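You operate a simulated robot arm through the tools that you are given. There is no shell and no other tool.

The job below is to be done with a simulated robot arm. You get a single attempt, and the scene is never put back.

JOB
Plug the panel's collar, key the patch beside it and dust it off.
Fine: the black plug goes home before any sanding; coarse pad, then the blue rag, both back in their spots; leave the fan running.

It is judged by the outcome, as a careful person would: the job done as asked, and still so three seconds after it is handed in. It fails if anything else is knocked over, pushed out of place, dropped, spilled or broken.

ROBOT AND FRAMES
A 7-joint arm with a two-finger parallel gripper, fixed in place. Base frame: the origin is on the floor under the middle of its stand, x ahead of it, y to its left, z up; the work surface is at about z = 0.8. Units: m, degrees, N and s.
It reaches about 1.372 m from its shoulder. Its first joint turns from -149.0 to 149.0 degrees. Payload 3.43 kg.
The TCP is the grasp point between the finger pads, 0.03 m short of the fingertips. In the tool frame z runs along the fingers and y along their closing line. The gripper opens to 0.094 m. The fingers are 0.028 m wide and 0.01 m thick; the gripper's body (0.05 by 0.096 m) begins 0.055 m behind the TCP.
Orientation is that of the tool frame in the base frame, as a unit quaternion [x, y, z, w]. With the fingers straight down and closing along the base's y, the tool's x points along the base's -x, its y along +y and its z along -z.

CONTROLS
- The arm moves only by the tool apply_moves. Its argument "series" is a list of rows, each a list of 3 entries, a list of its own where there are three numbers: the turn, a rotation vector about the base's x, y, z in degrees, then the shift along the base's x, y, z in m, then the closure in counts, from 0 (fully open) to 255 (shut). In form: [[[wx, wy, wz], [x, y, z], gripper], ...]. A call has 1 to 20 rows; each row is the pose to reach, as a shift and turn from the pose commanded when the call began. Rows are played at 5 a second. More than 0.05 m and 8.6 degrees between two rows, or a gripper value outside its range, and nothing of the call is played. Where a pose cannot be reached the arm comes as near as it can. A force on the tool above 40 N (or 10 N above the force at the start of the call, whichever is more), or a blocked arm, ends the call early, and 0.2 s more pass. The fingers move at their own pace (about 0.045 m/s each) and stop on an object; they squeeze with about 40 N. The grip force told is the motor's: it shows also when the fingers shut on nothing. Time passes only in rows, and 0.2 s behind the last, so rows that repeat a pose let the fingers close. The reply holds the time, the measured pose of the TCP, the force on the tool along the base axes, the opening and the grip force, in the units named above and with some noise, with the torque about the TCP (base axes, N m) and any sound that the robot's microphone picked up, and new pictures: "pictures" is both (left out), scene, wrist or none.
- Cameras (640 x 400 px; columns grow to the right, rows downward): "scene" is fixed at [0.4018, -0.5019, 1.4012]; the picture's right is [0.99, -0.16, 0.00], its down [-0.05, -0.28, -0.96] and it looks along [0.16, 0.95, -0.28] (base axes); focal length 334 px, centre (320, 200). "wrist" rides on the gripper at [0.076, 0.014, -0.103] in the tool frame; the picture's right is [-0.18, 0.98, 0.00], its down [-0.75, -0.14, -0.64] and it looks along [-0.63, -0.12, 0.77] (tool axes); focal length 243 px, centre (320, 200). There is no depth. A picture from a camera that has moved, and an enlarged one, comes with that camera's place and axes in the base frame and with its lens.
- zoom(camera, box): a new picture of the part [left, top, right, bottom] of that camera's present view, enlarged. The clock stands still meanwhile.
- sign_off(): hands the job in; it is judged then, once.

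Places have to be worked out from the pictures, the camera data and where the tool is seen. Open the gripper and draw the arm clear of the work before you hand the job in, unless the task says otherwise.

The tools are called as name(argument=value, ...) on one line, values as JSON. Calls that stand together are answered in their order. apply_moves: Moves the arm, as the interface text tells. Its arguments: {"type":"object","properties":{"series":{"type":"array","items":{"type":"array"}},"pictures":{"type":"string","enum":["both","scene","wrist","none"]}},"required":["series"]} The other tools are called the same way: zoom (camera, box) takes an enlarged picture of a part of a camera's view; sign_off () hands the job in.

At the start:

```text
time_s: 0.0
tcp_pos: [0.328, 0.7116, 1.1434]
orientation: [0.0, 1.0, -0.001, 0.0]
ft_force: [0.5, 0.1, -0.2]
ft_torque: [0.04, 0.01, 0.0]
grip_width: 0.0939
grasp_force: 0.1
```

scene: 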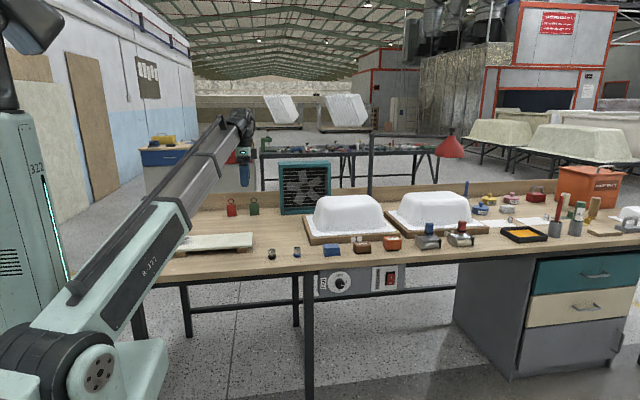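
wrist: 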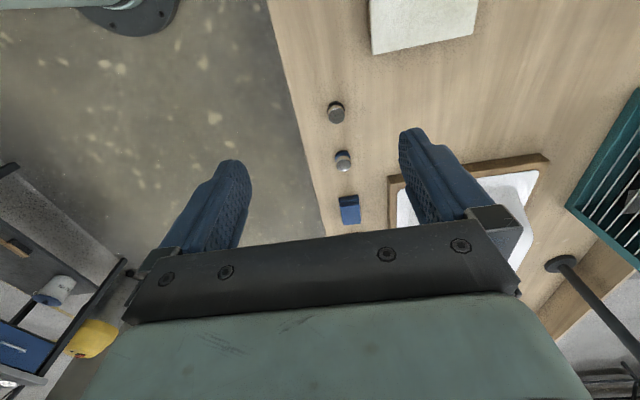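

I'll start by looking closely at the bench to identify the panel, plugs, pads, rags and fan.

zoom(camera="scene", box=[160, 200, 340, 312])

zoom(camera="scene", box=[300, 190, 480, 302])

zoom(camera="scene", box=[460, 160, 640, 272])

zoom(camera="scene", box=[210, 140, 370, 240])

zoom(camera="wrist", box=[270, 0, 590, 270])

```text
3.56 times, centred on (250, 256) of scene
camera zoom: at [0.4018, -0.5019, 1.4012], right [0.99, -0.16, 0.0], down [-0.05, -0.28, -0.96], along [0.16, 0.95, -0.28], focal length 1189 px, centre (569, 1)
```

zoom: 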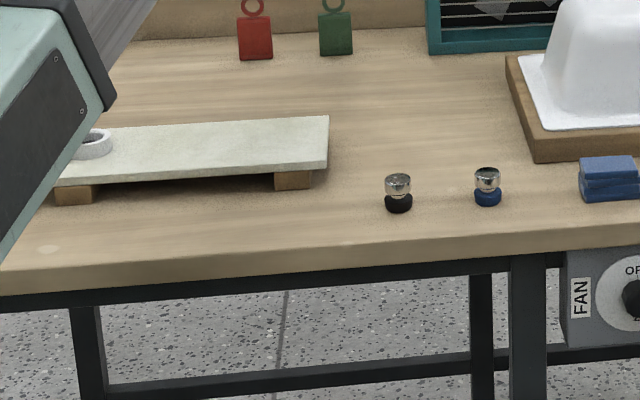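

```text
3.56 times, centred on (390, 246) of scene
camera zoom: at [0.4018, -0.5019, 1.4012], right [0.99, -0.16, 0.0], down [-0.05, -0.28, -0.96], along [0.16, 0.95, -0.28], focal length 1189 px, centre (71, 36)
```

zoom: 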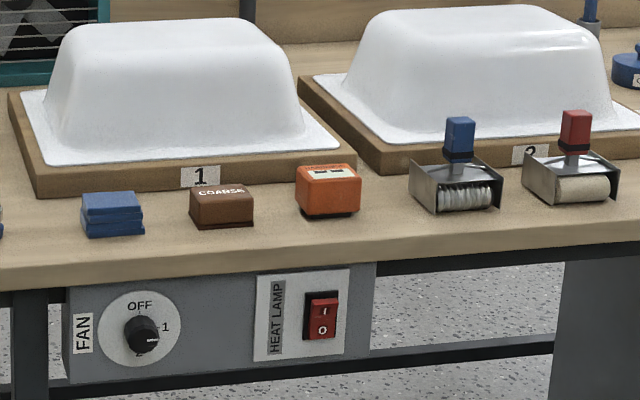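

```text
3.56 times, centred on (550, 216) of scene
camera zoom: at [0.4018, -0.5019, 1.4012], right [0.99, -0.16, 0.0], down [-0.05, -0.28, -0.96], along [0.16, 0.95, -0.28], focal length 1189 px, centre (-498, 143)
```

zoom: 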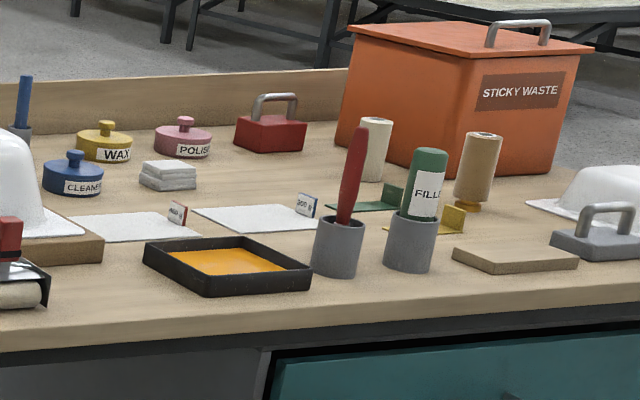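

```text
4.00 times, centred on (290, 190) of scene
camera zoom: at [0.4018, -0.5019, 1.4012], right [0.99, -0.16, 0.0], down [-0.05, -0.28, -0.96], along [0.16, 0.95, -0.28], focal length 1337 px, centre (440, 240)
```

zoom: 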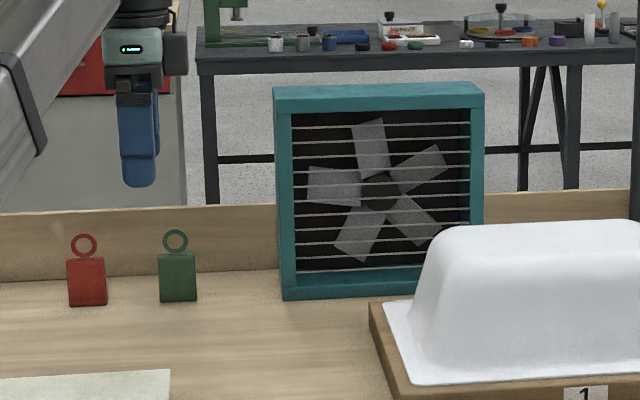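

```text
1.48 times, centred on (430, 135) of wrist
camera zoom: at [0.2508, 0.7255, 1.2462], right [0.18, 0.98, 0.0], down [0.75, -0.14, 0.64], along [0.63, -0.12, -0.77], focal length 359 px, centre (157, 296)
```

zoom: 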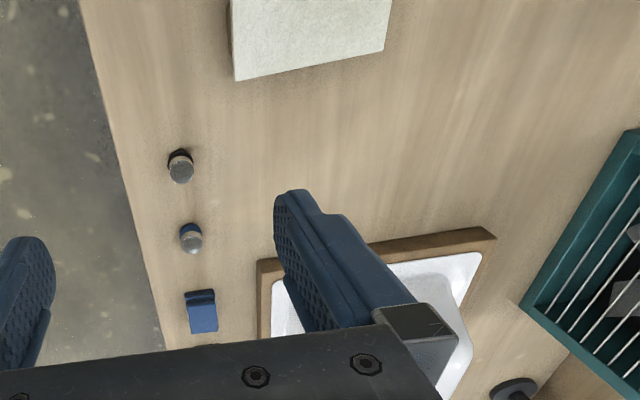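

The panel (pale board on two battens) carries a ring-shaped collar at its left end, hidden partly by the arm. I zoom more on the fan dial, the pad, rag and the far spots before moving.

zoom(camera="scene", box=[315, 265, 405, 300])

zoom(camera="scene", box=[315, 230, 415, 262])

zoom(camera="scene", box=[170, 225, 260, 265])

zoom(camera="scene", box=[260, 235, 310, 267])

```text
7.11 times, centred on (360, 282) of scene
camera zoom: at [0.4018, -0.5019, 1.4012], right [0.99, -0.16, 0.0], down [-0.05, -0.28, -0.96], along [0.16, 0.95, -0.28], focal length 2377 px, centre (36, -387)
```

zoom: 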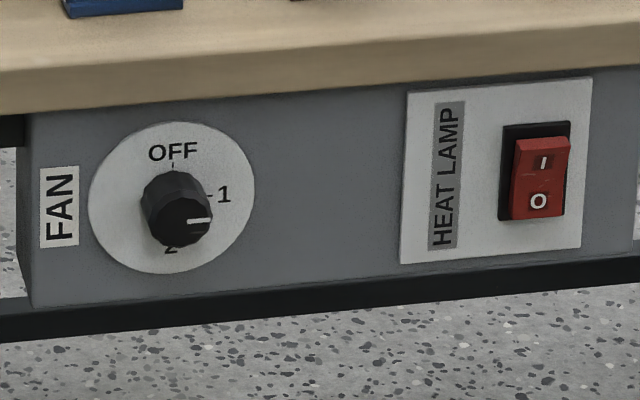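

```text
6.40 times, centred on (365, 246) of scene
camera zoom: at [0.4018, -0.5019, 1.4012], right [0.99, -0.16, 0.0], down [-0.05, -0.28, -0.96], along [0.16, 0.95, -0.28], focal length 2140 px, centre (32, -94)
```

zoom: 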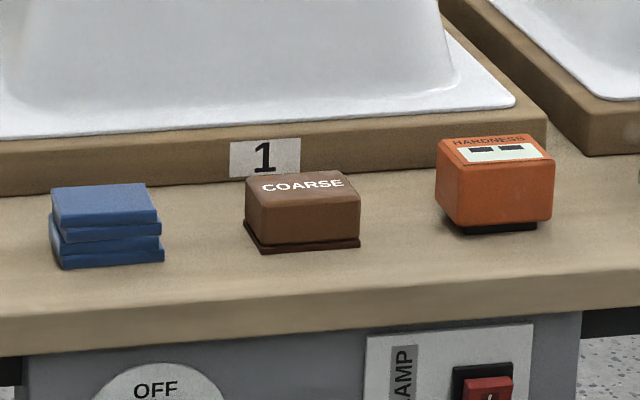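

```text
7.11 times, centred on (215, 245) of scene
camera zoom: at [0.4018, -0.5019, 1.4012], right [0.99, -0.16, 0.0], down [-0.05, -0.28, -0.96], along [0.16, 0.95, -0.28], focal length 2377 px, centre (1067, -120)
```

zoom: 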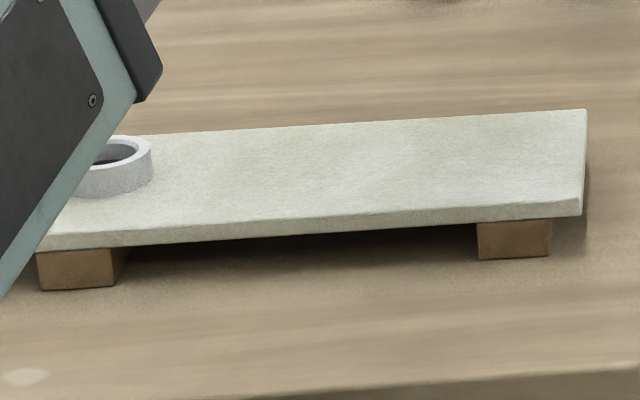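

```text
12.50 times, centred on (285, 251) of scene
camera zoom: at [0.4018, -0.5019, 1.4012], right [0.99, -0.16, 0.0], down [-0.05, -0.28, -0.96], along [0.16, 0.95, -0.28], focal length 4179 px, centre (758, -438)
```

zoom: 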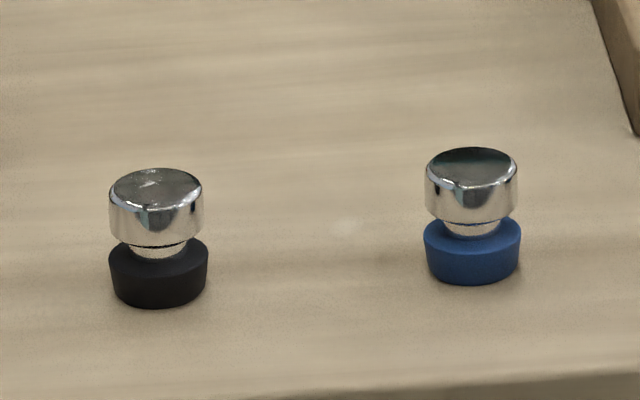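

Fan dial is at 1 (running) and heat lamp switch is off; leave both. Now I raise and shift the wrist camera leftwards over the panel to see the collar and patch from above.

apply_moves(series=[[[0, 0, 0], [-0.03, 0.01, 0.01], 0], [[0, 0, 0], [-0.07, 0.02, 0.02], 0], [[0, 0, 0], [-0.11, 0.04, 0.03], 0], [[0, 0, 0], [-0.15, 0.06, 0.03], 0], [[0, 0, 0], [-0.19, 0.07, 0.03], 0], [[0, 0, 0], [-0.23, 0.08, 0.03], 0], [[0, 0, 0], [-0.26, 0.09, 0.03], 0], [[0, 0, 0], [-0.28, 0.1, 0.03], 0], [[0, 0, 0], [-0.28, 0.1, 0.03], 0]], pictures="both")

```text
time_s: 2.0
tcp_pos: [0.045, 0.8122, 1.1722]
orientation: [0.001, 1.0, 0.0, 0.001]
ft_force: [-1.4, -0.6, 0.1]
ft_torque: [0.02, 0.0, -0.04]
grip_width: 0.094
grasp_force: 0.1
camera wrist: at [-0.0299, 0.8257, 1.2756], right [0.19, 0.98, 0.0], down [0.75, -0.14, 0.64], along [0.63, -0.12, -0.77], focal length 243 px, centre (320, 200)
```

scene: 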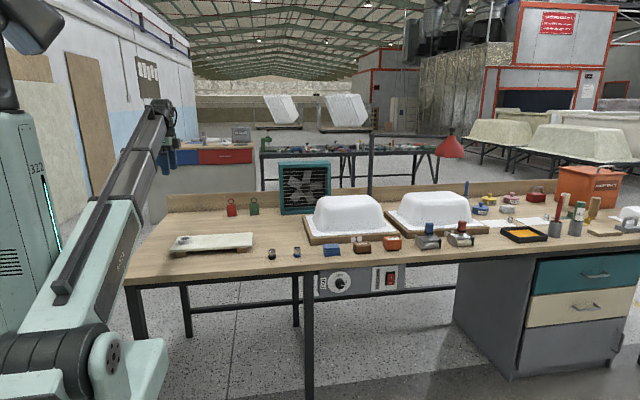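
wrist: 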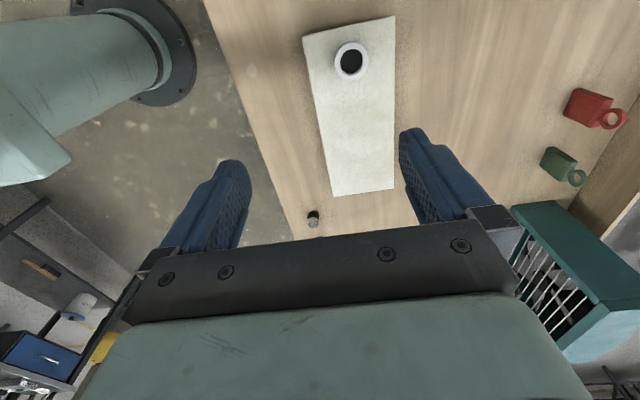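

zoom(camera="wrist", box=[270, 0, 430, 240])

zoom(camera="scene", box=[155, 220, 265, 270])

zoom(camera="scene", box=[260, 150, 350, 220])

```text
1.67 times, centred on (350, 120) of wrist
camera zoom: at [-0.0299, 0.8257, 1.2756], right [0.19, 0.98, 0.0], down [0.75, -0.14, 0.64], along [0.63, -0.12, -0.77], focal length 404 px, centre (270, 333)
```

zoom: 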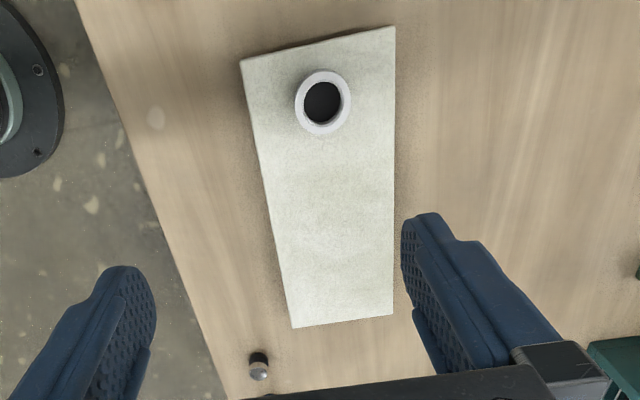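

```text
5.82 times, centred on (210, 245) of scene
camera zoom: at [0.4018, -0.5019, 1.4012], right [0.99, -0.16, 0.0], down [-0.05, -0.28, -0.96], along [0.16, 0.95, -0.28], focal length 1945 px, centre (960, -62)
```

zoom: 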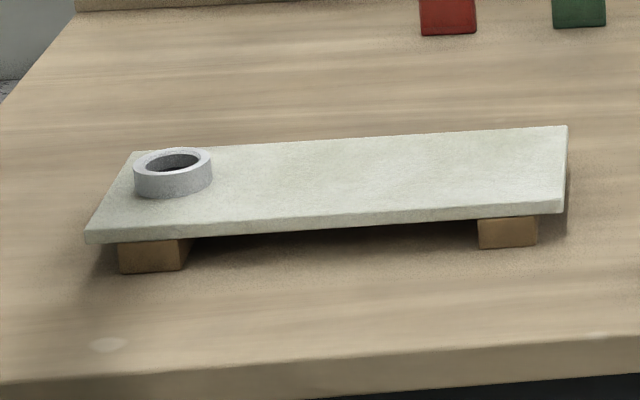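

```text
5.71 times, centred on (305, 185) of scene
camera zoom: at [0.4018, -0.5019, 1.4012], right [0.99, -0.16, 0.0], down [-0.05, -0.28, -0.96], along [0.16, 0.95, -0.28], focal length 1910 px, centre (406, 286)
```

zoom: 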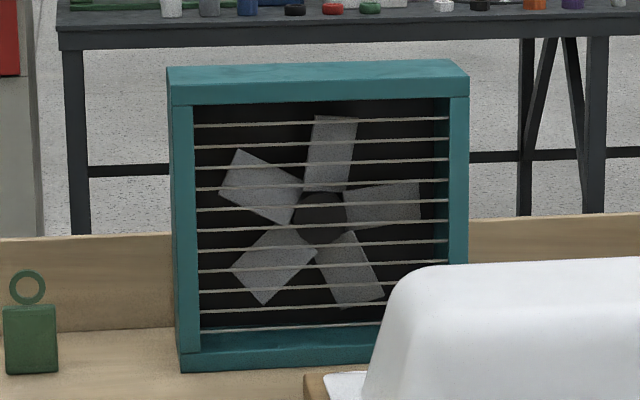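

The collar is about (0.05, 0.86) on the panel, which spans x≈0.01–0.33, y≈0.79–0.93 with its top near z≈0.83. I drop the camera closer to find the patch.

apply_moves(series=[[[0, 0, 0], [0.02, 0.01, -0.02], 0], [[0, 0, 0], [0.04, 0.02, -0.06], 0], [[0, 0, 0], [0.06, 0.03, -0.1], 0], [[0, 0, 0], [0.07, 0.04, -0.14], 0], [[0, 0, 0], [0.08, 0.045, -0.17], 0], [[0, 0, 0], [0.08, 0.045, -0.17], 0]], pictures="both")

```text
time_s: 3.4
tcp_pos: [0.1268, 0.8574, 1.0037]
orientation: [0.0, 1.0, 0.0, 0.001]
ft_force: [-0.6, 0.4, 0.5]
ft_torque: [0.0, 0.02, -0.02]
grip_width: 0.0938
grasp_force: 0.0
camera wrist: at [0.0511, 0.8704, 1.1064], right [0.18, 0.98, 0.0], down [0.75, -0.14, 0.64], along [0.63, -0.12, -0.77], focal length 243 px, centre (320, 200)
```

scene: 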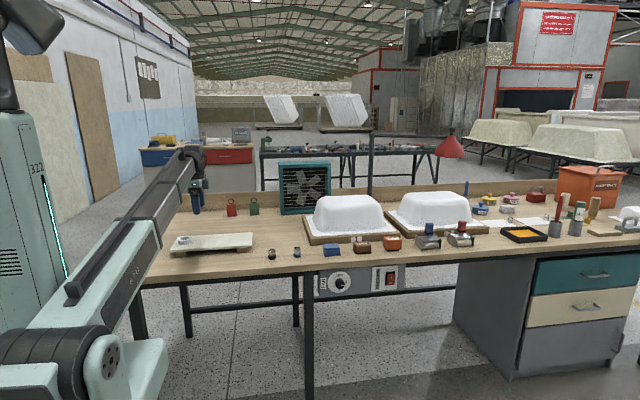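
wrist: 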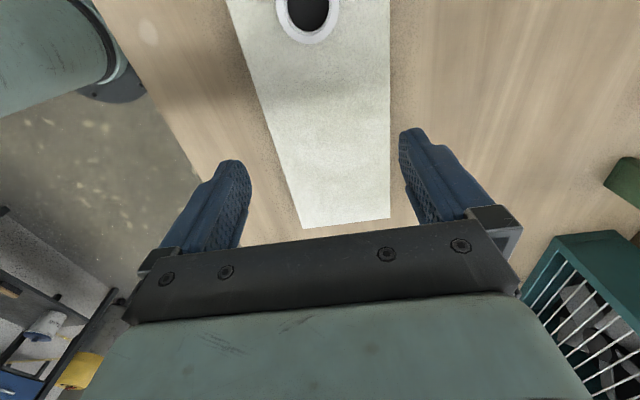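

zoom(camera="wrist", box=[210, 0, 450, 240])

zoom(camera="scene", box=[165, 225, 260, 260])

```text
1.67 times, centred on (330, 120) of wrist
camera zoom: at [0.0511, 0.8704, 1.1064], right [0.18, 0.98, 0.0], down [0.75, -0.14, 0.64], along [0.63, -0.12, -0.77], focal length 404 px, centre (303, 333)
```

zoom: 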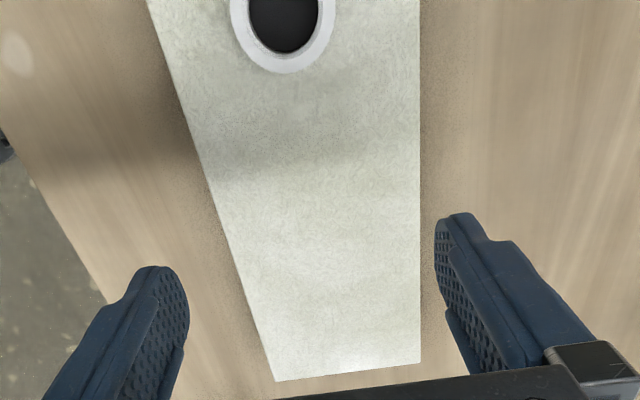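

```text
6.74 times, centred on (212, 242) of scene
camera zoom: at [0.4018, -0.5019, 1.4012], right [0.99, -0.16, 0.0], down [-0.05, -0.28, -0.96], along [0.16, 0.95, -0.28], focal length 2252 px, centre (1044, -86)
```

zoom: 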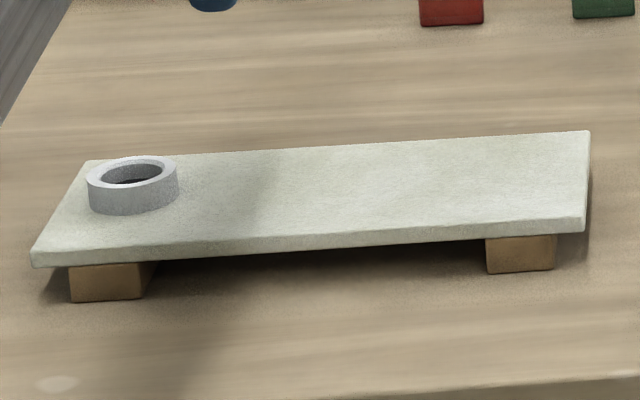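

The patch isn't marked obviously; I go closer over the middle of the panel to see any gloss boundary.

apply_moves(series=[[[0, 0, 0], [0.02, 0.0, -0.03], 0], [[0, 0, 0], [0.03, 0.0, -0.06], 0], [[0, 0, 0], [0.03, 0.0, -0.08], 0], [[0, 0, 0], [0.03, 0.0, -0.08], 0]], pictures="wrist")

zoom(camera="wrist", box=[210, 0, 450, 240])

```text
time_s: 4.4
tcp_pos: [0.1574, 0.8552, 0.9248]
orientation: [0.0, 1.0, 0.001, 0.0]
ft_force: [0.3, 0.2, -0.6]
ft_torque: [-0.03, -0.04, 0.0]
grip_width: 0.094
grasp_force: 0.0
camera wrist: at [0.0812, 0.8699, 1.0265], right [0.18, 0.98, 0.0], down [0.75, -0.14, 0.64], along [0.63, -0.12, -0.77], focal length 243 px, centre (320, 200)
```

wrist: 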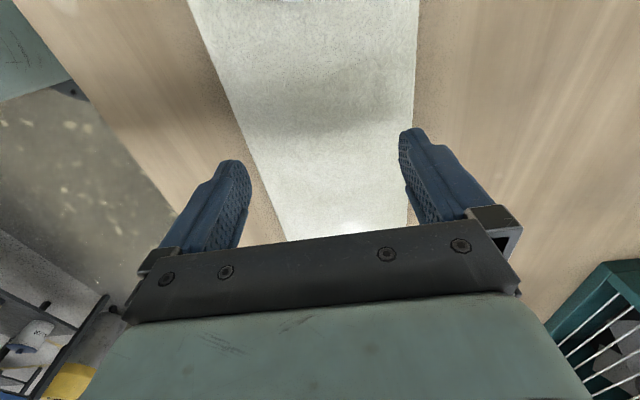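

```text
1.67 times, centred on (330, 120) of wrist
camera zoom: at [0.0812, 0.8699, 1.0265], right [0.18, 0.98, 0.0], down [0.75, -0.14, 0.64], along [0.63, -0.12, -0.77], focal length 404 px, centre (303, 333)
```

zoom: 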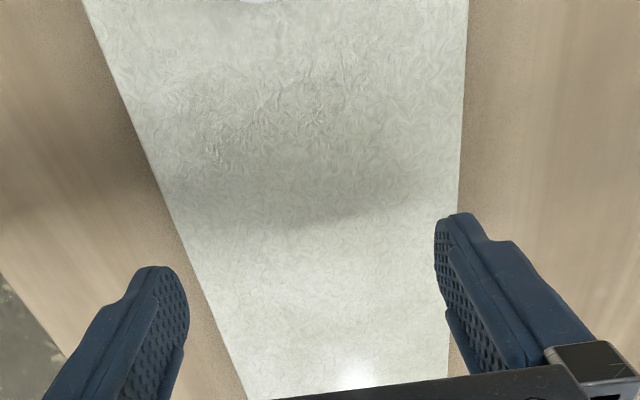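

No hard boundary visible; I'll cover the whole panel area beside the collar when sanding. Next I rise and go to above the black plug at about (0.407, 0.724) and look down at it.

apply_moves(series=[[[0, 0, 0], [0.0, 0.0, 0.03], 0], [[0, 0, 0], [0.04, -0.02, 0.05], 0], [[0, 0, 0], [0.08, -0.04, 0.05], 0], [[0, 0, 0], [0.12, -0.06, 0.05], 0], [[0, 0, 0], [0.16, -0.08, 0.05], 0], [[0, 0, 0], [0.2, -0.105, 0.05], 0], [[0, 0, 0], [0.23, -0.12, 0.04], 0], [[0, 0, 0], [0.25, -0.131, 0.02], 0], [[0, 0, 0], [0.25, -0.131, 0.005], 0], [[0, 0, 0], [0.25, -0.131, 0.005], 0]], pictures="both")

zoom(camera="wrist", box=[240, 0, 400, 240])

```text
time_s: 6.6
tcp_pos: [0.4074, 0.7268, 0.9285]
orientation: [0.0, 1.0, 0.001, 0.0]
ft_force: [0.7, -0.2, -1.1]
ft_torque: [-0.01, -0.02, -0.01]
grip_width: 0.094
grasp_force: 0.0
camera wrist: at [0.3317, 0.7396, 1.0312], right [0.18, 0.98, 0.0], down [0.75, -0.14, 0.64], along [0.63, -0.12, -0.77], focal length 243 px, centre (320, 200)
```

scene: 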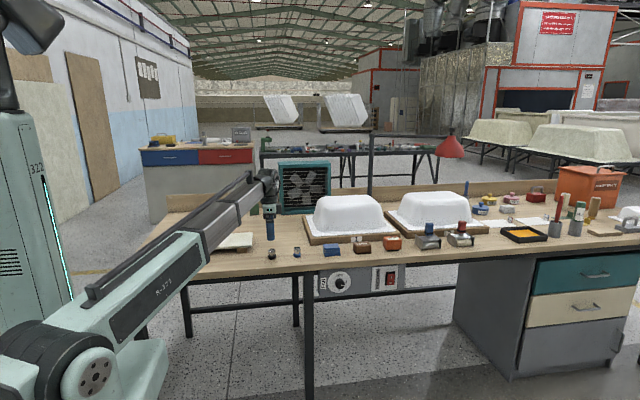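
wrist: 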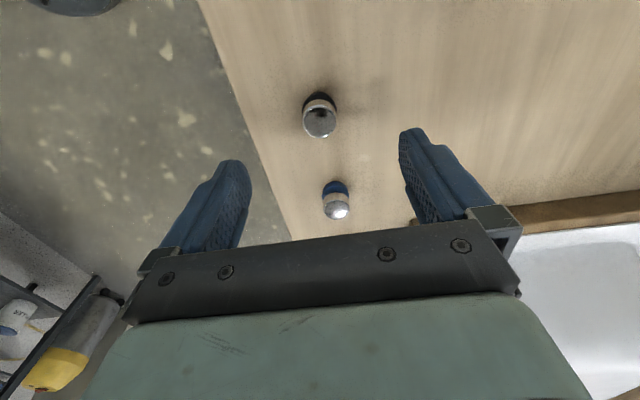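

```text
1.67 times, centred on (320, 120) of wrist
camera zoom: at [0.3317, 0.7396, 1.0312], right [0.18, 0.98, 0.0], down [0.75, -0.14, 0.64], along [0.63, -0.12, -0.77], focal length 404 px, centre (320, 333)
```

zoom: 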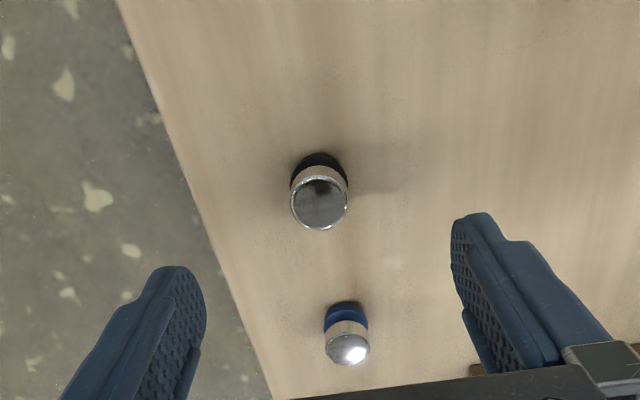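

The black plug's knob is at about (0.410, 0.724), top z≈0.836, knob underside ≈0.822. I descend so the fingertips just span the knob, then close.

apply_moves(series=[[[0, 0, 0], [0.002, -0.001, -0.03], 0], [[0, 0, 0], [0.002, -0.001, -0.055], 0], [[0, 0, 0], [0.002, -0.001, -0.07], 0], [[0, 0, 0], [0.002, -0.001, -0.077], 0], [[0, 0, 0], [0.002, -0.001, -0.077], 0]], pictures="both")

zoom(camera="scene", box=[245, 225, 305, 265])

zoom(camera="wrist", box=[240, 60, 440, 250])

```text
time_s: 7.8
tcp_pos: [0.4095, 0.7265, 0.8509]
orientation: [0.0, 1.0, 0.001, 0.0]
ft_force: [0.0, 0.3, 0.8]
ft_torque: [-0.01, 0.0, 0.02]
grip_width: 0.094
grasp_force: 0.0
camera wrist: at [0.3328, 0.7394, 0.9539], right [0.18, 0.98, 0.0], down [0.75, -0.14, 0.64], along [0.63, -0.12, -0.77], focal length 243 px, centre (320, 200)
```

scene: 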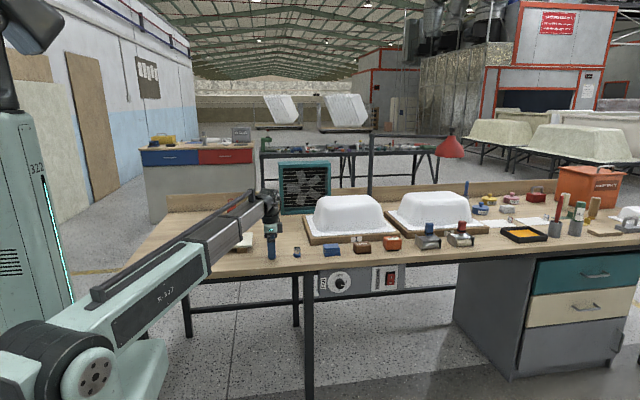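
wrist: 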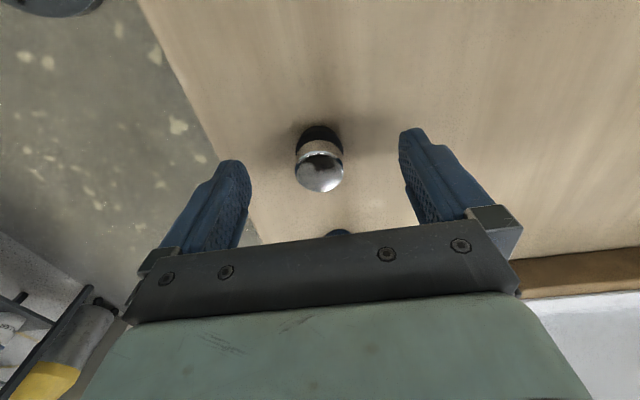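

```text
10.00 times, centred on (275, 245) of scene
camera zoom: at [0.4018, -0.5019, 1.4012], right [0.99, -0.16, 0.0], down [-0.05, -0.28, -0.96], along [0.16, 0.95, -0.28], focal length 3343 px, centre (770, -250)
```

zoom: 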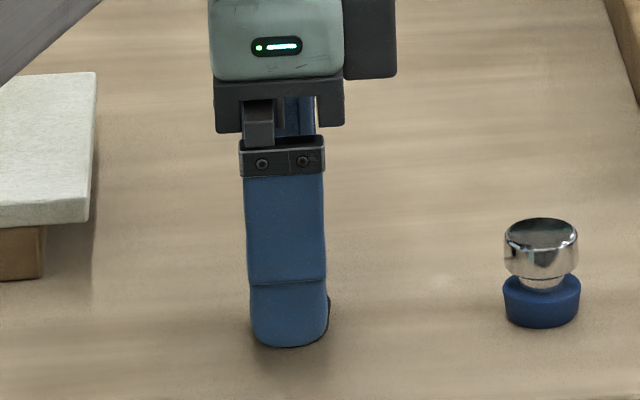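

```text
2.11 times, centred on (340, 155) of wrist
camera zoom: at [0.3328, 0.7394, 0.9539], right [0.18, 0.98, 0.0], down [0.75, -0.14, 0.64], along [0.63, -0.12, -0.77], focal length 511 px, centre (278, 295)
```

zoom: 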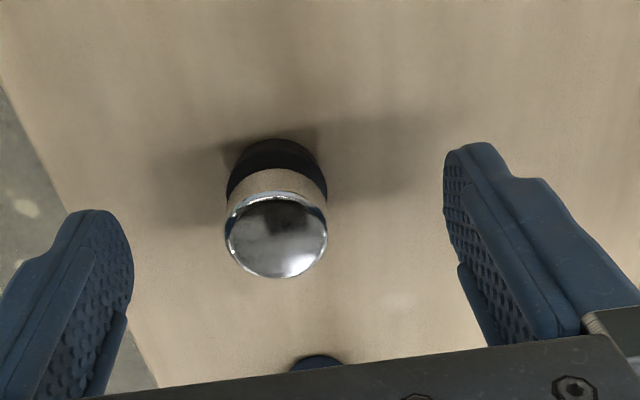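

Knob centre reads (0.409, 0.7245), right between the pads. Closing now.

apply_moves(series=[[[0, 0, 0], [0, -0.001, 0], 120], [[0, 0, 0], [0, -0.001, 0], 255], [[0, 0, 0], [0, -0.001, 0], 255], [[0, 0, 0], [0, -0.001, 0], 255], [[0, 0, 0], [0, -0.001, 0], 255], [[0, 0, 0], [0, -0.001, 0], 255], [[0, 0, 0], [0, -0.001, 0], 255]], pictures="both")

zoom(camera="wrist", box=[240, 60, 440, 250])

```text
time_s: 9.4
tcp_pos: [0.4084, 0.7237, 0.8515]
orientation: [0.0, 1.0, 0.0, 0.0]
ft_force: [-0.6, 0.1, -0.2]
ft_torque: [-0.02, -0.01, -0.01]
grip_width: 0.0283
grasp_force: 39.8
camera wrist: at [0.333, 0.7381, 0.9542], right [0.18, 0.98, 0.0], down [0.75, -0.14, 0.64], along [0.63, -0.12, -0.77], focal length 243 px, centre (320, 200)
```

scene: 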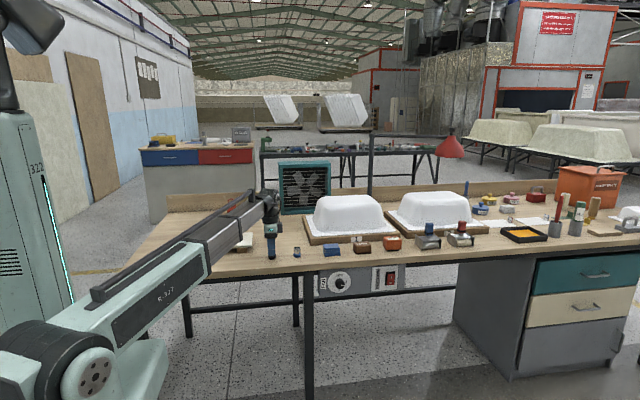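
wrist: 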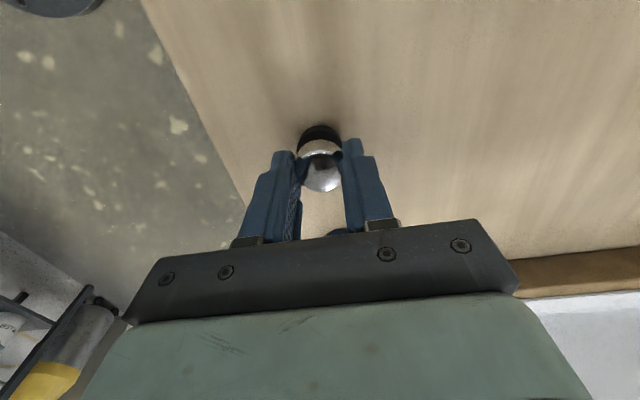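

```text
2.11 times, centred on (340, 155) of wrist
camera zoom: at [0.333, 0.7381, 0.9542], right [0.18, 0.98, 0.0], down [0.75, -0.14, 0.64], along [0.63, -0.12, -0.77], focal length 511 px, centre (278, 295)
```

zoom: 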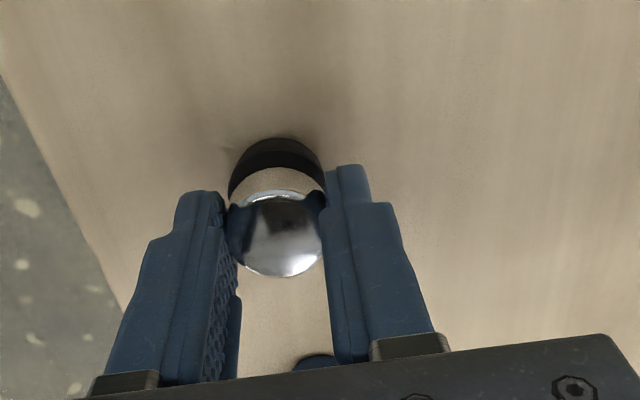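

Gripped at 28 mm. I lift straight up and carry it to a hover above the collar.

apply_moves(series=[[[0, 0, 0], [0, 0, 0.02], 255], [[0, 0, 0], [0, 0, 0.06], 255], [[0, 0, 0], [-0.01, 0.005, 0.1], 255], [[0, 0, 0], [-0.045, 0.02, 0.12], 255], [[0, 0, 0], [-0.085, 0.035, 0.12], 255], [[0, 0, 0], [-0.125, 0.05, 0.12], 255], [[0, 0, 0], [-0.165, 0.065, 0.12], 255], [[0, 0, 0], [-0.205, 0.08, 0.12], 255], [[0, 0, 0], [-0.245, 0.095, 0.12], 255], [[0, 0, 0], [-0.285, 0.11, 0.12], 255], [[0, 0, 0], [-0.32, 0.125, 0.12], 255], [[0, 0, 0], [-0.345, 0.133, 0.12], 255], [[0, 0, 0], [-0.356, 0.135, 0.12], 255], [[0, 0, 0], [-0.356, 0.135, 0.12], 255], [[0, 0, 0], [-0.356, 0.135, 0.12], 255]], pictures="both")

zoom(camera="wrist", box=[240, 30, 440, 220])

zoom(camera="scene", box=[150, 190, 250, 260])

```text
time_s: 12.6
tcp_pos: [0.0518, 0.859, 0.9715]
orientation: [0.001, 1.0, 0.0, 0.0]
ft_force: [0.3, -0.7, 0.1]
ft_torque: [0.01, -0.03, 0.01]
grip_width: 0.028
grasp_force: 39.6
camera wrist: at [-0.0235, 0.8731, 1.074], right [0.18, 0.98, 0.0], down [0.75, -0.14, 0.64], along [0.63, -0.12, -0.77], focal length 243 px, centre (320, 200)
```

scene: 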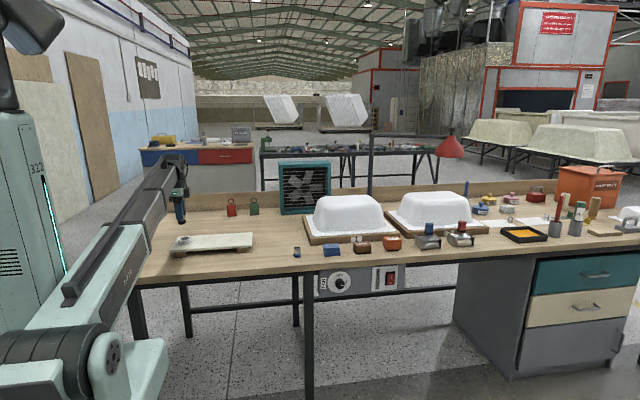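
wrist: 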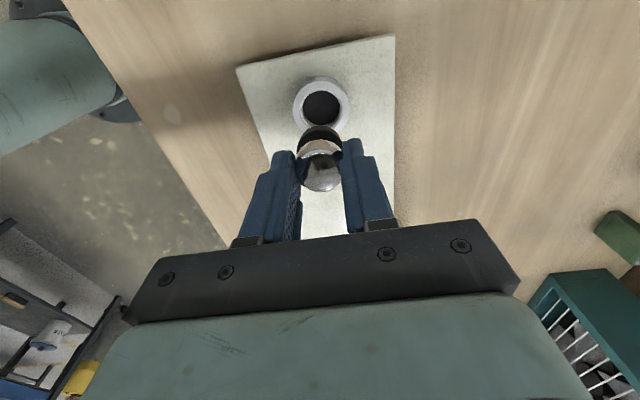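

```text
2.11 times, centred on (340, 125) of wrist
camera zoom: at [-0.0235, 0.8731, 1.074], right [0.18, 0.98, 0.0], down [0.75, -0.14, 0.64], along [0.63, -0.12, -0.77], focal length 511 px, centre (278, 358)
```

zoom: 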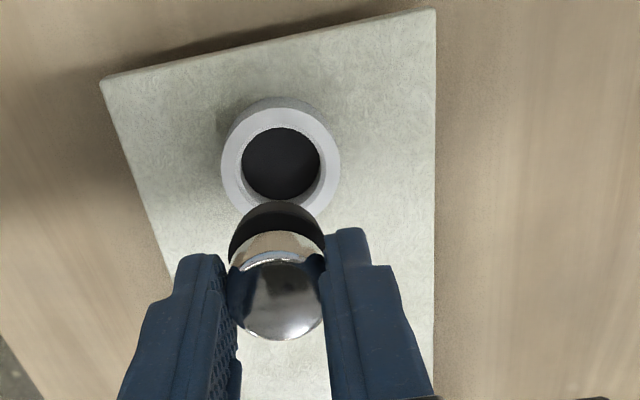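

```text
5.71 times, centred on (200, 225) of scene
camera zoom: at [0.4018, -0.5019, 1.4012], right [0.99, -0.16, 0.0], down [-0.05, -0.28, -0.96], along [0.16, 0.95, -0.28], focal length 1910 px, centre (1006, 57)
```

zoom: 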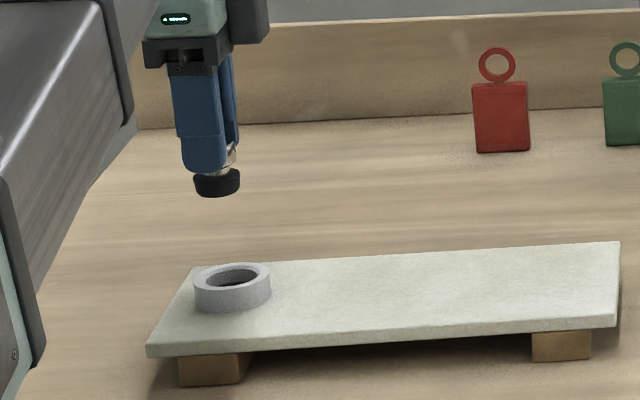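

The hole centre projects to about (0.053, 0.860), nearly under the plug. I descend to just above the collar rim and check alignment.

apply_moves(series=[[[0, 0, 0], [0, 0.001, -0.02], 255], [[0, 0, 0], [0, 0.001, -0.04], 255], [[0, 0, 0], [0, 0.001, -0.055], 255], [[0, 0, 0], [0, 0.001, -0.063], 255], [[0, 0, 0], [0, 0.001, -0.063], 255]], pictures="both")

zoom(camera="wrist", box=[240, 30, 440, 220])

zoom(camera="scene", box=[160, 215, 220, 258])

```text
time_s: 13.8
tcp_pos: [0.0531, 0.8603, 0.91]
orientation: [0.0, 1.0, 0.001, 0.0]
ft_force: [-0.3, -0.2, -0.4]
ft_torque: [-0.03, 0.02, -0.02]
grip_width: 0.0285
grasp_force: 40.0
camera wrist: at [-0.0227, 0.8731, 1.0115], right [0.18, 0.98, 0.0], down [0.75, -0.14, 0.64], along [0.63, -0.12, -0.77], focal length 243 px, centre (320, 200)
```

scene: 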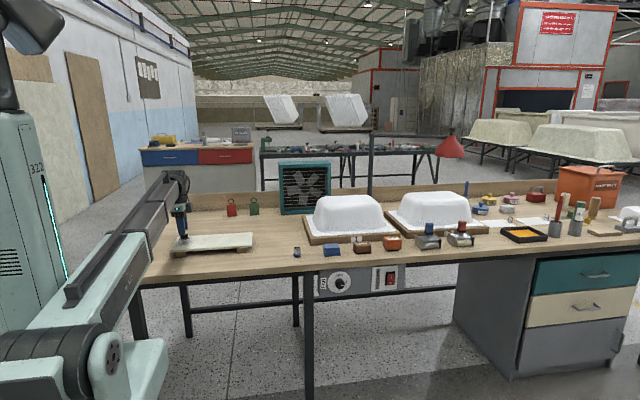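
wrist: 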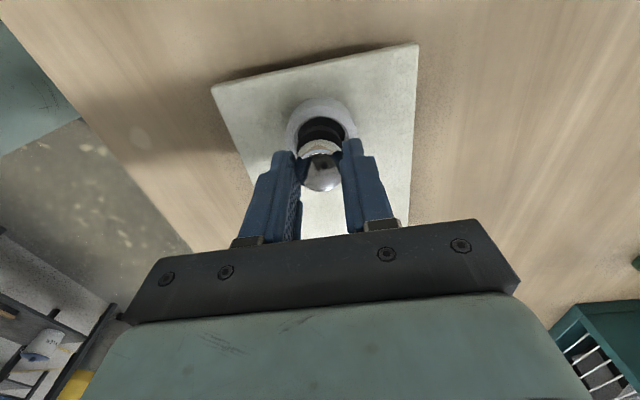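

```text
2.11 times, centred on (340, 125) of wrist
camera zoom: at [-0.0227, 0.8731, 1.0115], right [0.18, 0.98, 0.0], down [0.75, -0.14, 0.64], along [0.63, -0.12, -0.77], focal length 511 px, centre (278, 358)
```

zoom: 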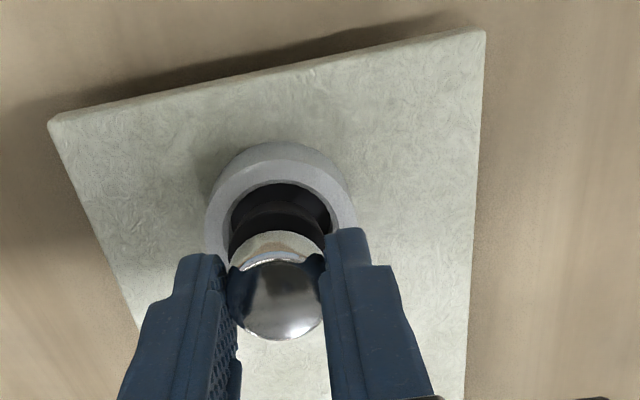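

```text
9.30 times, centred on (190, 236) of scene
camera zoom: at [0.4018, -0.5019, 1.4012], right [0.99, -0.16, 0.0], down [-0.05, -0.28, -0.96], along [0.16, 0.95, -0.28], focal length 3110 px, centre (1529, -140)
```

zoom: 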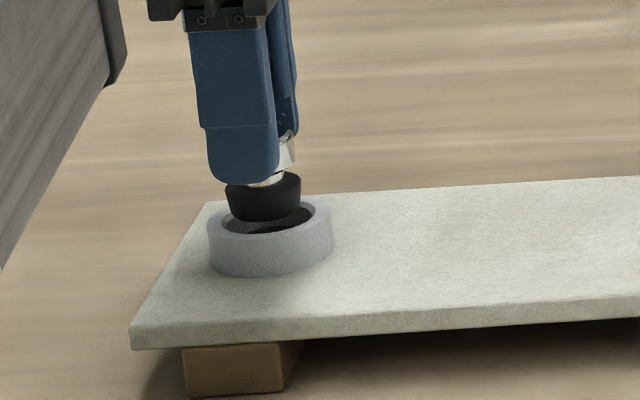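

Plug looks about 1–1.5 mm off toward −x/−y of the hole. I correct that and lower gently into the collar in small steps.

apply_moves(series=[[[0, 0, 0], [0.001, 0.0013, 0], 255], [[0, 0, 0], [0.001, 0.0013, -0.004], 255], [[0, 0, 0], [0.001, 0.0013, -0.008], 255], [[0, 0, 0], [0.001, 0.0013, -0.012], 255], [[0, 0, 0], [0.001, 0.0013, -0.015], 255], [[0, 0, 0], [0.001, 0.0013, -0.015], 255]], pictures="both")

zoom(camera="wrist", box=[240, 30, 440, 220])

zoom(camera="scene", box=[160, 215, 220, 258])

```text
time_s: 15.2
tcp_pos: [0.0544, 0.8612, 0.8927]
orientation: [0.0, 1.0, 0.0, -0.001]
ft_force: [1.4, -0.5, 4.1]
ft_torque: [-0.06, -0.04, -0.05]
grip_width: 0.0282
grasp_force: 40.2
camera wrist: at [-0.0221, 0.8748, 0.9964], right [0.18, 0.98, 0.0], down [0.75, -0.14, 0.64], along [0.63, -0.12, -0.77], focal length 243 px, centre (320, 200)
```

scene: 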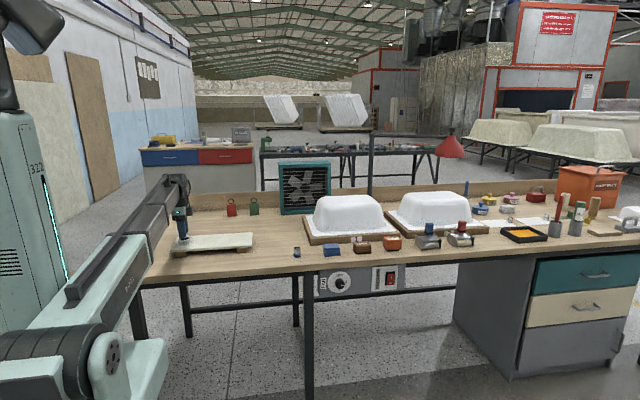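
wrist: 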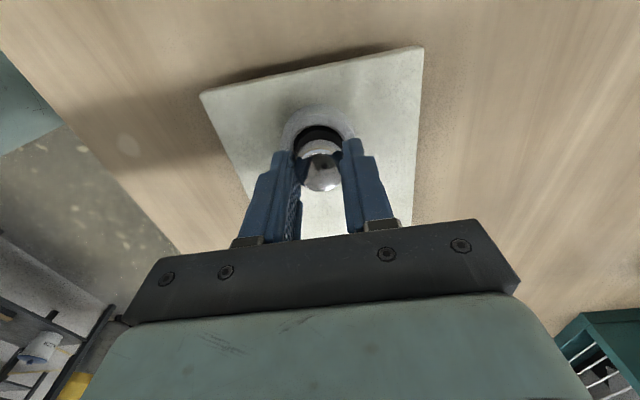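

```text
2.11 times, centred on (340, 125) of wrist
camera zoom: at [-0.0221, 0.8748, 0.9964], right [0.18, 0.98, 0.0], down [0.75, -0.14, 0.64], along [0.63, -0.12, -0.77], focal length 511 px, centre (278, 358)
```

zoom: 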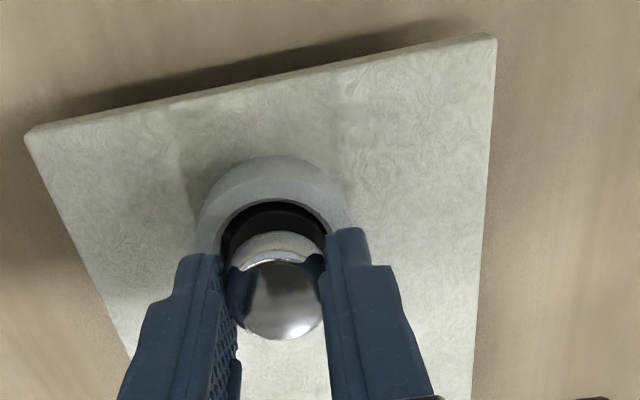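

```text
9.30 times, centred on (190, 236) of scene
camera zoom: at [0.4018, -0.5019, 1.4012], right [0.99, -0.16, 0.0], down [-0.05, -0.28, -0.96], along [0.16, 0.95, -0.28], focal length 3110 px, centre (1529, -140)
```

zoom: 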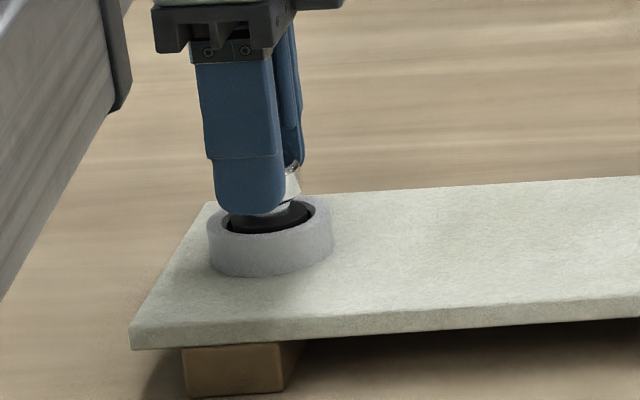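

The plug has entered and 4 N upward is felt, so it's beginning to seat. I press down a few mm more in 1 mm steps.

apply_moves(series=[[[0, 0, 0], [0, 0, -0.001], 255], [[0, 0, 0], [0, 0, -0.002], 255], [[0, 0, 0], [0, 0, -0.003], 255], [[0, 0, 0], [0, 0, -0.004], 255], [[0, 0, 0], [0, 0, -0.004], 255]], pictures="none")

```text
time_s: 16.1
tcp_pos: [0.0534, 0.861, 0.8937]
orientation: [0.0, 1.0, 0.002, 0.0]
ft_force: [-1.0, -4.1, 13.6]
ft_torque: [-0.19, 0.02, -0.03]
grip_width: 0.0281
grasp_force: 39.7
stopped in row 4: the force on the tool passed its limit at 42 N (the readings are from after the stop); the commanded pose is now the measured one
```

Force hit 42 N with little extra depth. I look closely before deciding whether it's home or catching on the rim.

zoom(camera="wrist", box=[270, 70, 390, 190])

zoom(camera="scene", box=[170, 225, 210, 252])

```text
3.33 times, centred on (330, 130) of wrist
camera zoom: at [-0.022, 0.8746, 0.9963], right [0.18, 0.98, 0.0], down [0.75, -0.14, 0.64], along [0.63, -0.12, -0.77], focal length 809 px, centre (287, 433)
```

zoom: 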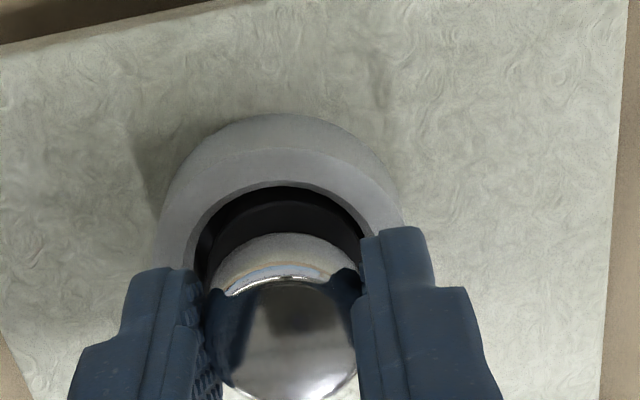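

```text
14.81 times, centred on (190, 238) of scene
camera zoom: at [0.4018, -0.5019, 1.4012], right [0.99, -0.16, 0.0], down [-0.05, -0.28, -0.96], along [0.16, 0.95, -0.28], focal length 4953 px, centre (2246, -370)
```

zoom: 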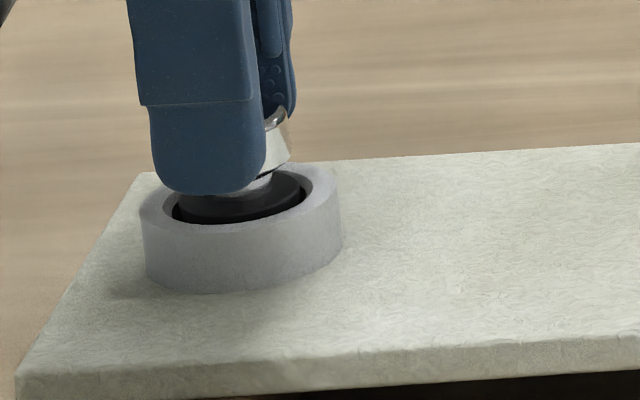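

There's a −y reaction (−4 N) and the picture also puts the plug ~1.3 mm toward +y of the hole. I back up 3 mm, shift −y, and press again.

apply_moves(series=[[[0, 0, 0], [0, 0, 0.003], 255], [[0, 0, 0], [0, -0.0013, 0.003], 255], [[0, 0, 0], [0, -0.0013, 0.001], 255], [[0, 0, 0], [0, -0.0013, 0], 255], [[0, 0, 0], [0, -0.0013, 0], 255]], pictures="none")

```text
time_s: 17.3
tcp_pos: [0.0542, 0.8609, 0.8929]
orientation: [-0.001, 1.0, 0.003, 0.0]
ft_force: [-2.2, 7.5, 19.5]
ft_torque: [0.34, 0.14, 0.05]
grip_width: 0.0279
grasp_force: 39.7
```

Now the reaction flips to +7.5 N in y, so the true centre lies between. I shift +0.8 mm y, −0.3 mm x, then press in half-mm steps.

apply_moves(series=[[[0, 0, 0], [0, 0, 0.001], 255], [[0, 0, 0], [-0.0003, 0.0008, 0.001], 255], [[0, 0, 0], [-0.0003, 0.0008, 0], 255], [[0, 0, 0], [-0.0003, 0.0008, -0.0005], 255], [[0, 0, 0], [-0.0003, 0.0008, -0.001], 255], [[0, 0, 0], [-0.0003, 0.0008, -0.001], 255]], pictures="none")

```text
time_s: 18.7
tcp_pos: [0.0529, 0.8608, 0.8933]
orientation: [0.001, 1.0, 0.003, 0.001]
ft_force: [5.4, 1.4, 36.8]
ft_torque: [0.03, -0.33, 0.02]
grip_width: 0.0283
grasp_force: 40.1
```

Force is now a near-vertical 37 N at z≈0.893. I check visually how deep the rubber sits relative to the rim.

apply_moves(series=[[[0, 0, 0], [0, 0, 0], 255]], pictures="both")

zoom(camera="scene", box=[175, 228, 205, 248])

zoom(camera="wrist", box=[280, 100, 370, 160])

```text
time_s: 19.1
tcp_pos: [0.0531, 0.8599, 0.8933]
orientation: [0.001, 1.0, 0.003, 0.0]
ft_force: [6.0, 2.7, 38.5]
ft_torque: [0.01, -0.35, 0.05]
grip_width: 0.0282
grasp_force: 39.7
camera wrist: at [-0.0222, 0.8742, 0.9955], right [0.19, 0.98, 0.0], down [0.75, -0.14, 0.64], along [0.63, -0.12, -0.77], focal length 243 px, centre (320, 200)
```

scene: 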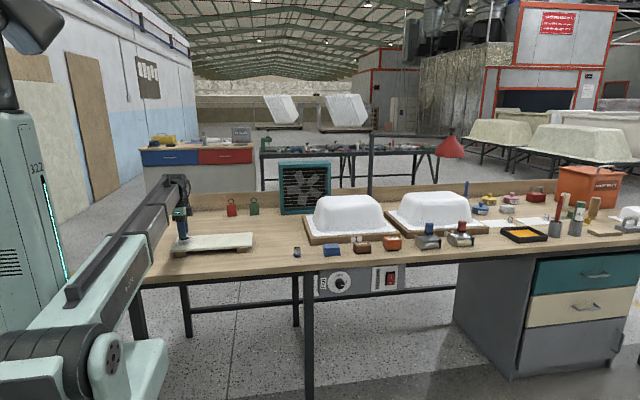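
wrist: 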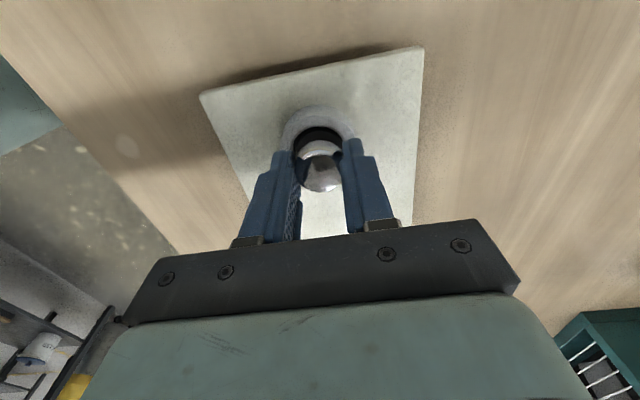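

```text
16.00 times, centred on (190, 238) of scene
camera zoom: at [0.4018, -0.5019, 1.4012], right [0.99, -0.16, 0.0], down [-0.05, -0.28, -0.96], along [0.16, 0.95, -0.28], focal length 5349 px, centre (2400, -408)
```

zoom: 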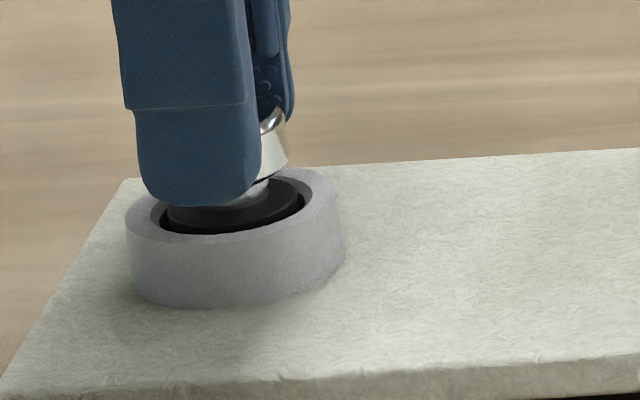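

```text
6.67 times, centred on (325, 130) of wrist
camera zoom: at [-0.0222, 0.8742, 0.9955], right [0.19, 0.98, 0.0], down [0.75, -0.14, 0.64], along [0.63, -0.12, -0.77], focal length 1618 px, centre (287, 667)
```

zoom: 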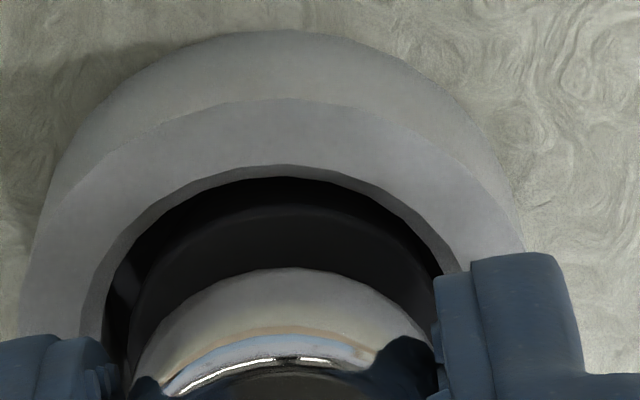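

I zoom harder on the rubber/rim boundary to judge the depth.

zoom(camera="scene", box=[181, 232, 201, 245])

zoom(camera="scene", box=[165, 215, 225, 255])

```text
16.00 times, centred on (191, 238) of scene
camera zoom: at [0.4018, -0.5019, 1.4012], right [0.99, -0.16, 0.0], down [-0.05, -0.28, -0.96], along [0.16, 0.95, -0.28], focal length 5349 px, centre (2384, -416)
```

zoom: 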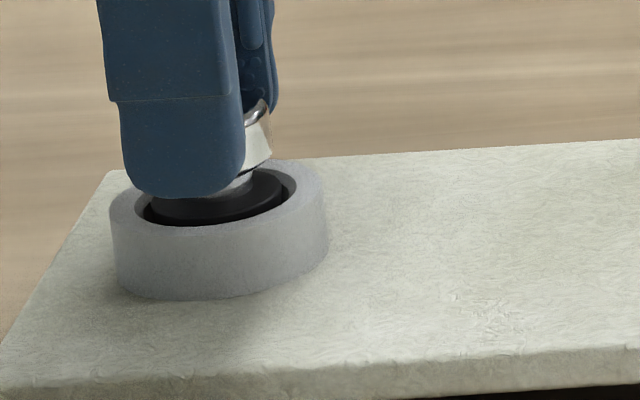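

```text
10.00 times, centred on (195, 235) of scene
camera zoom: at [0.4018, -0.5019, 1.4012], right [0.99, -0.16, 0.0], down [-0.05, -0.28, -0.96], along [0.16, 0.95, -0.28], focal length 3343 px, centre (1570, -150)
```

zoom: 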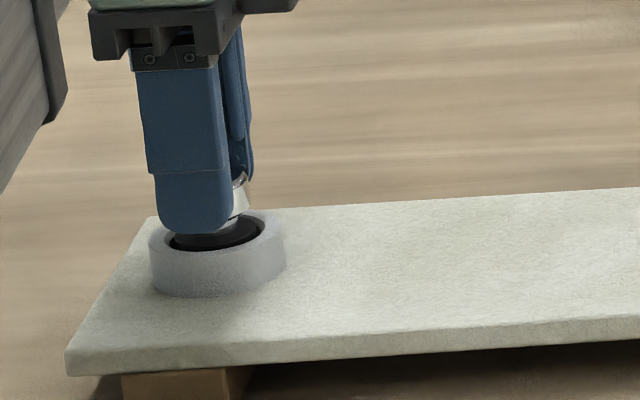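

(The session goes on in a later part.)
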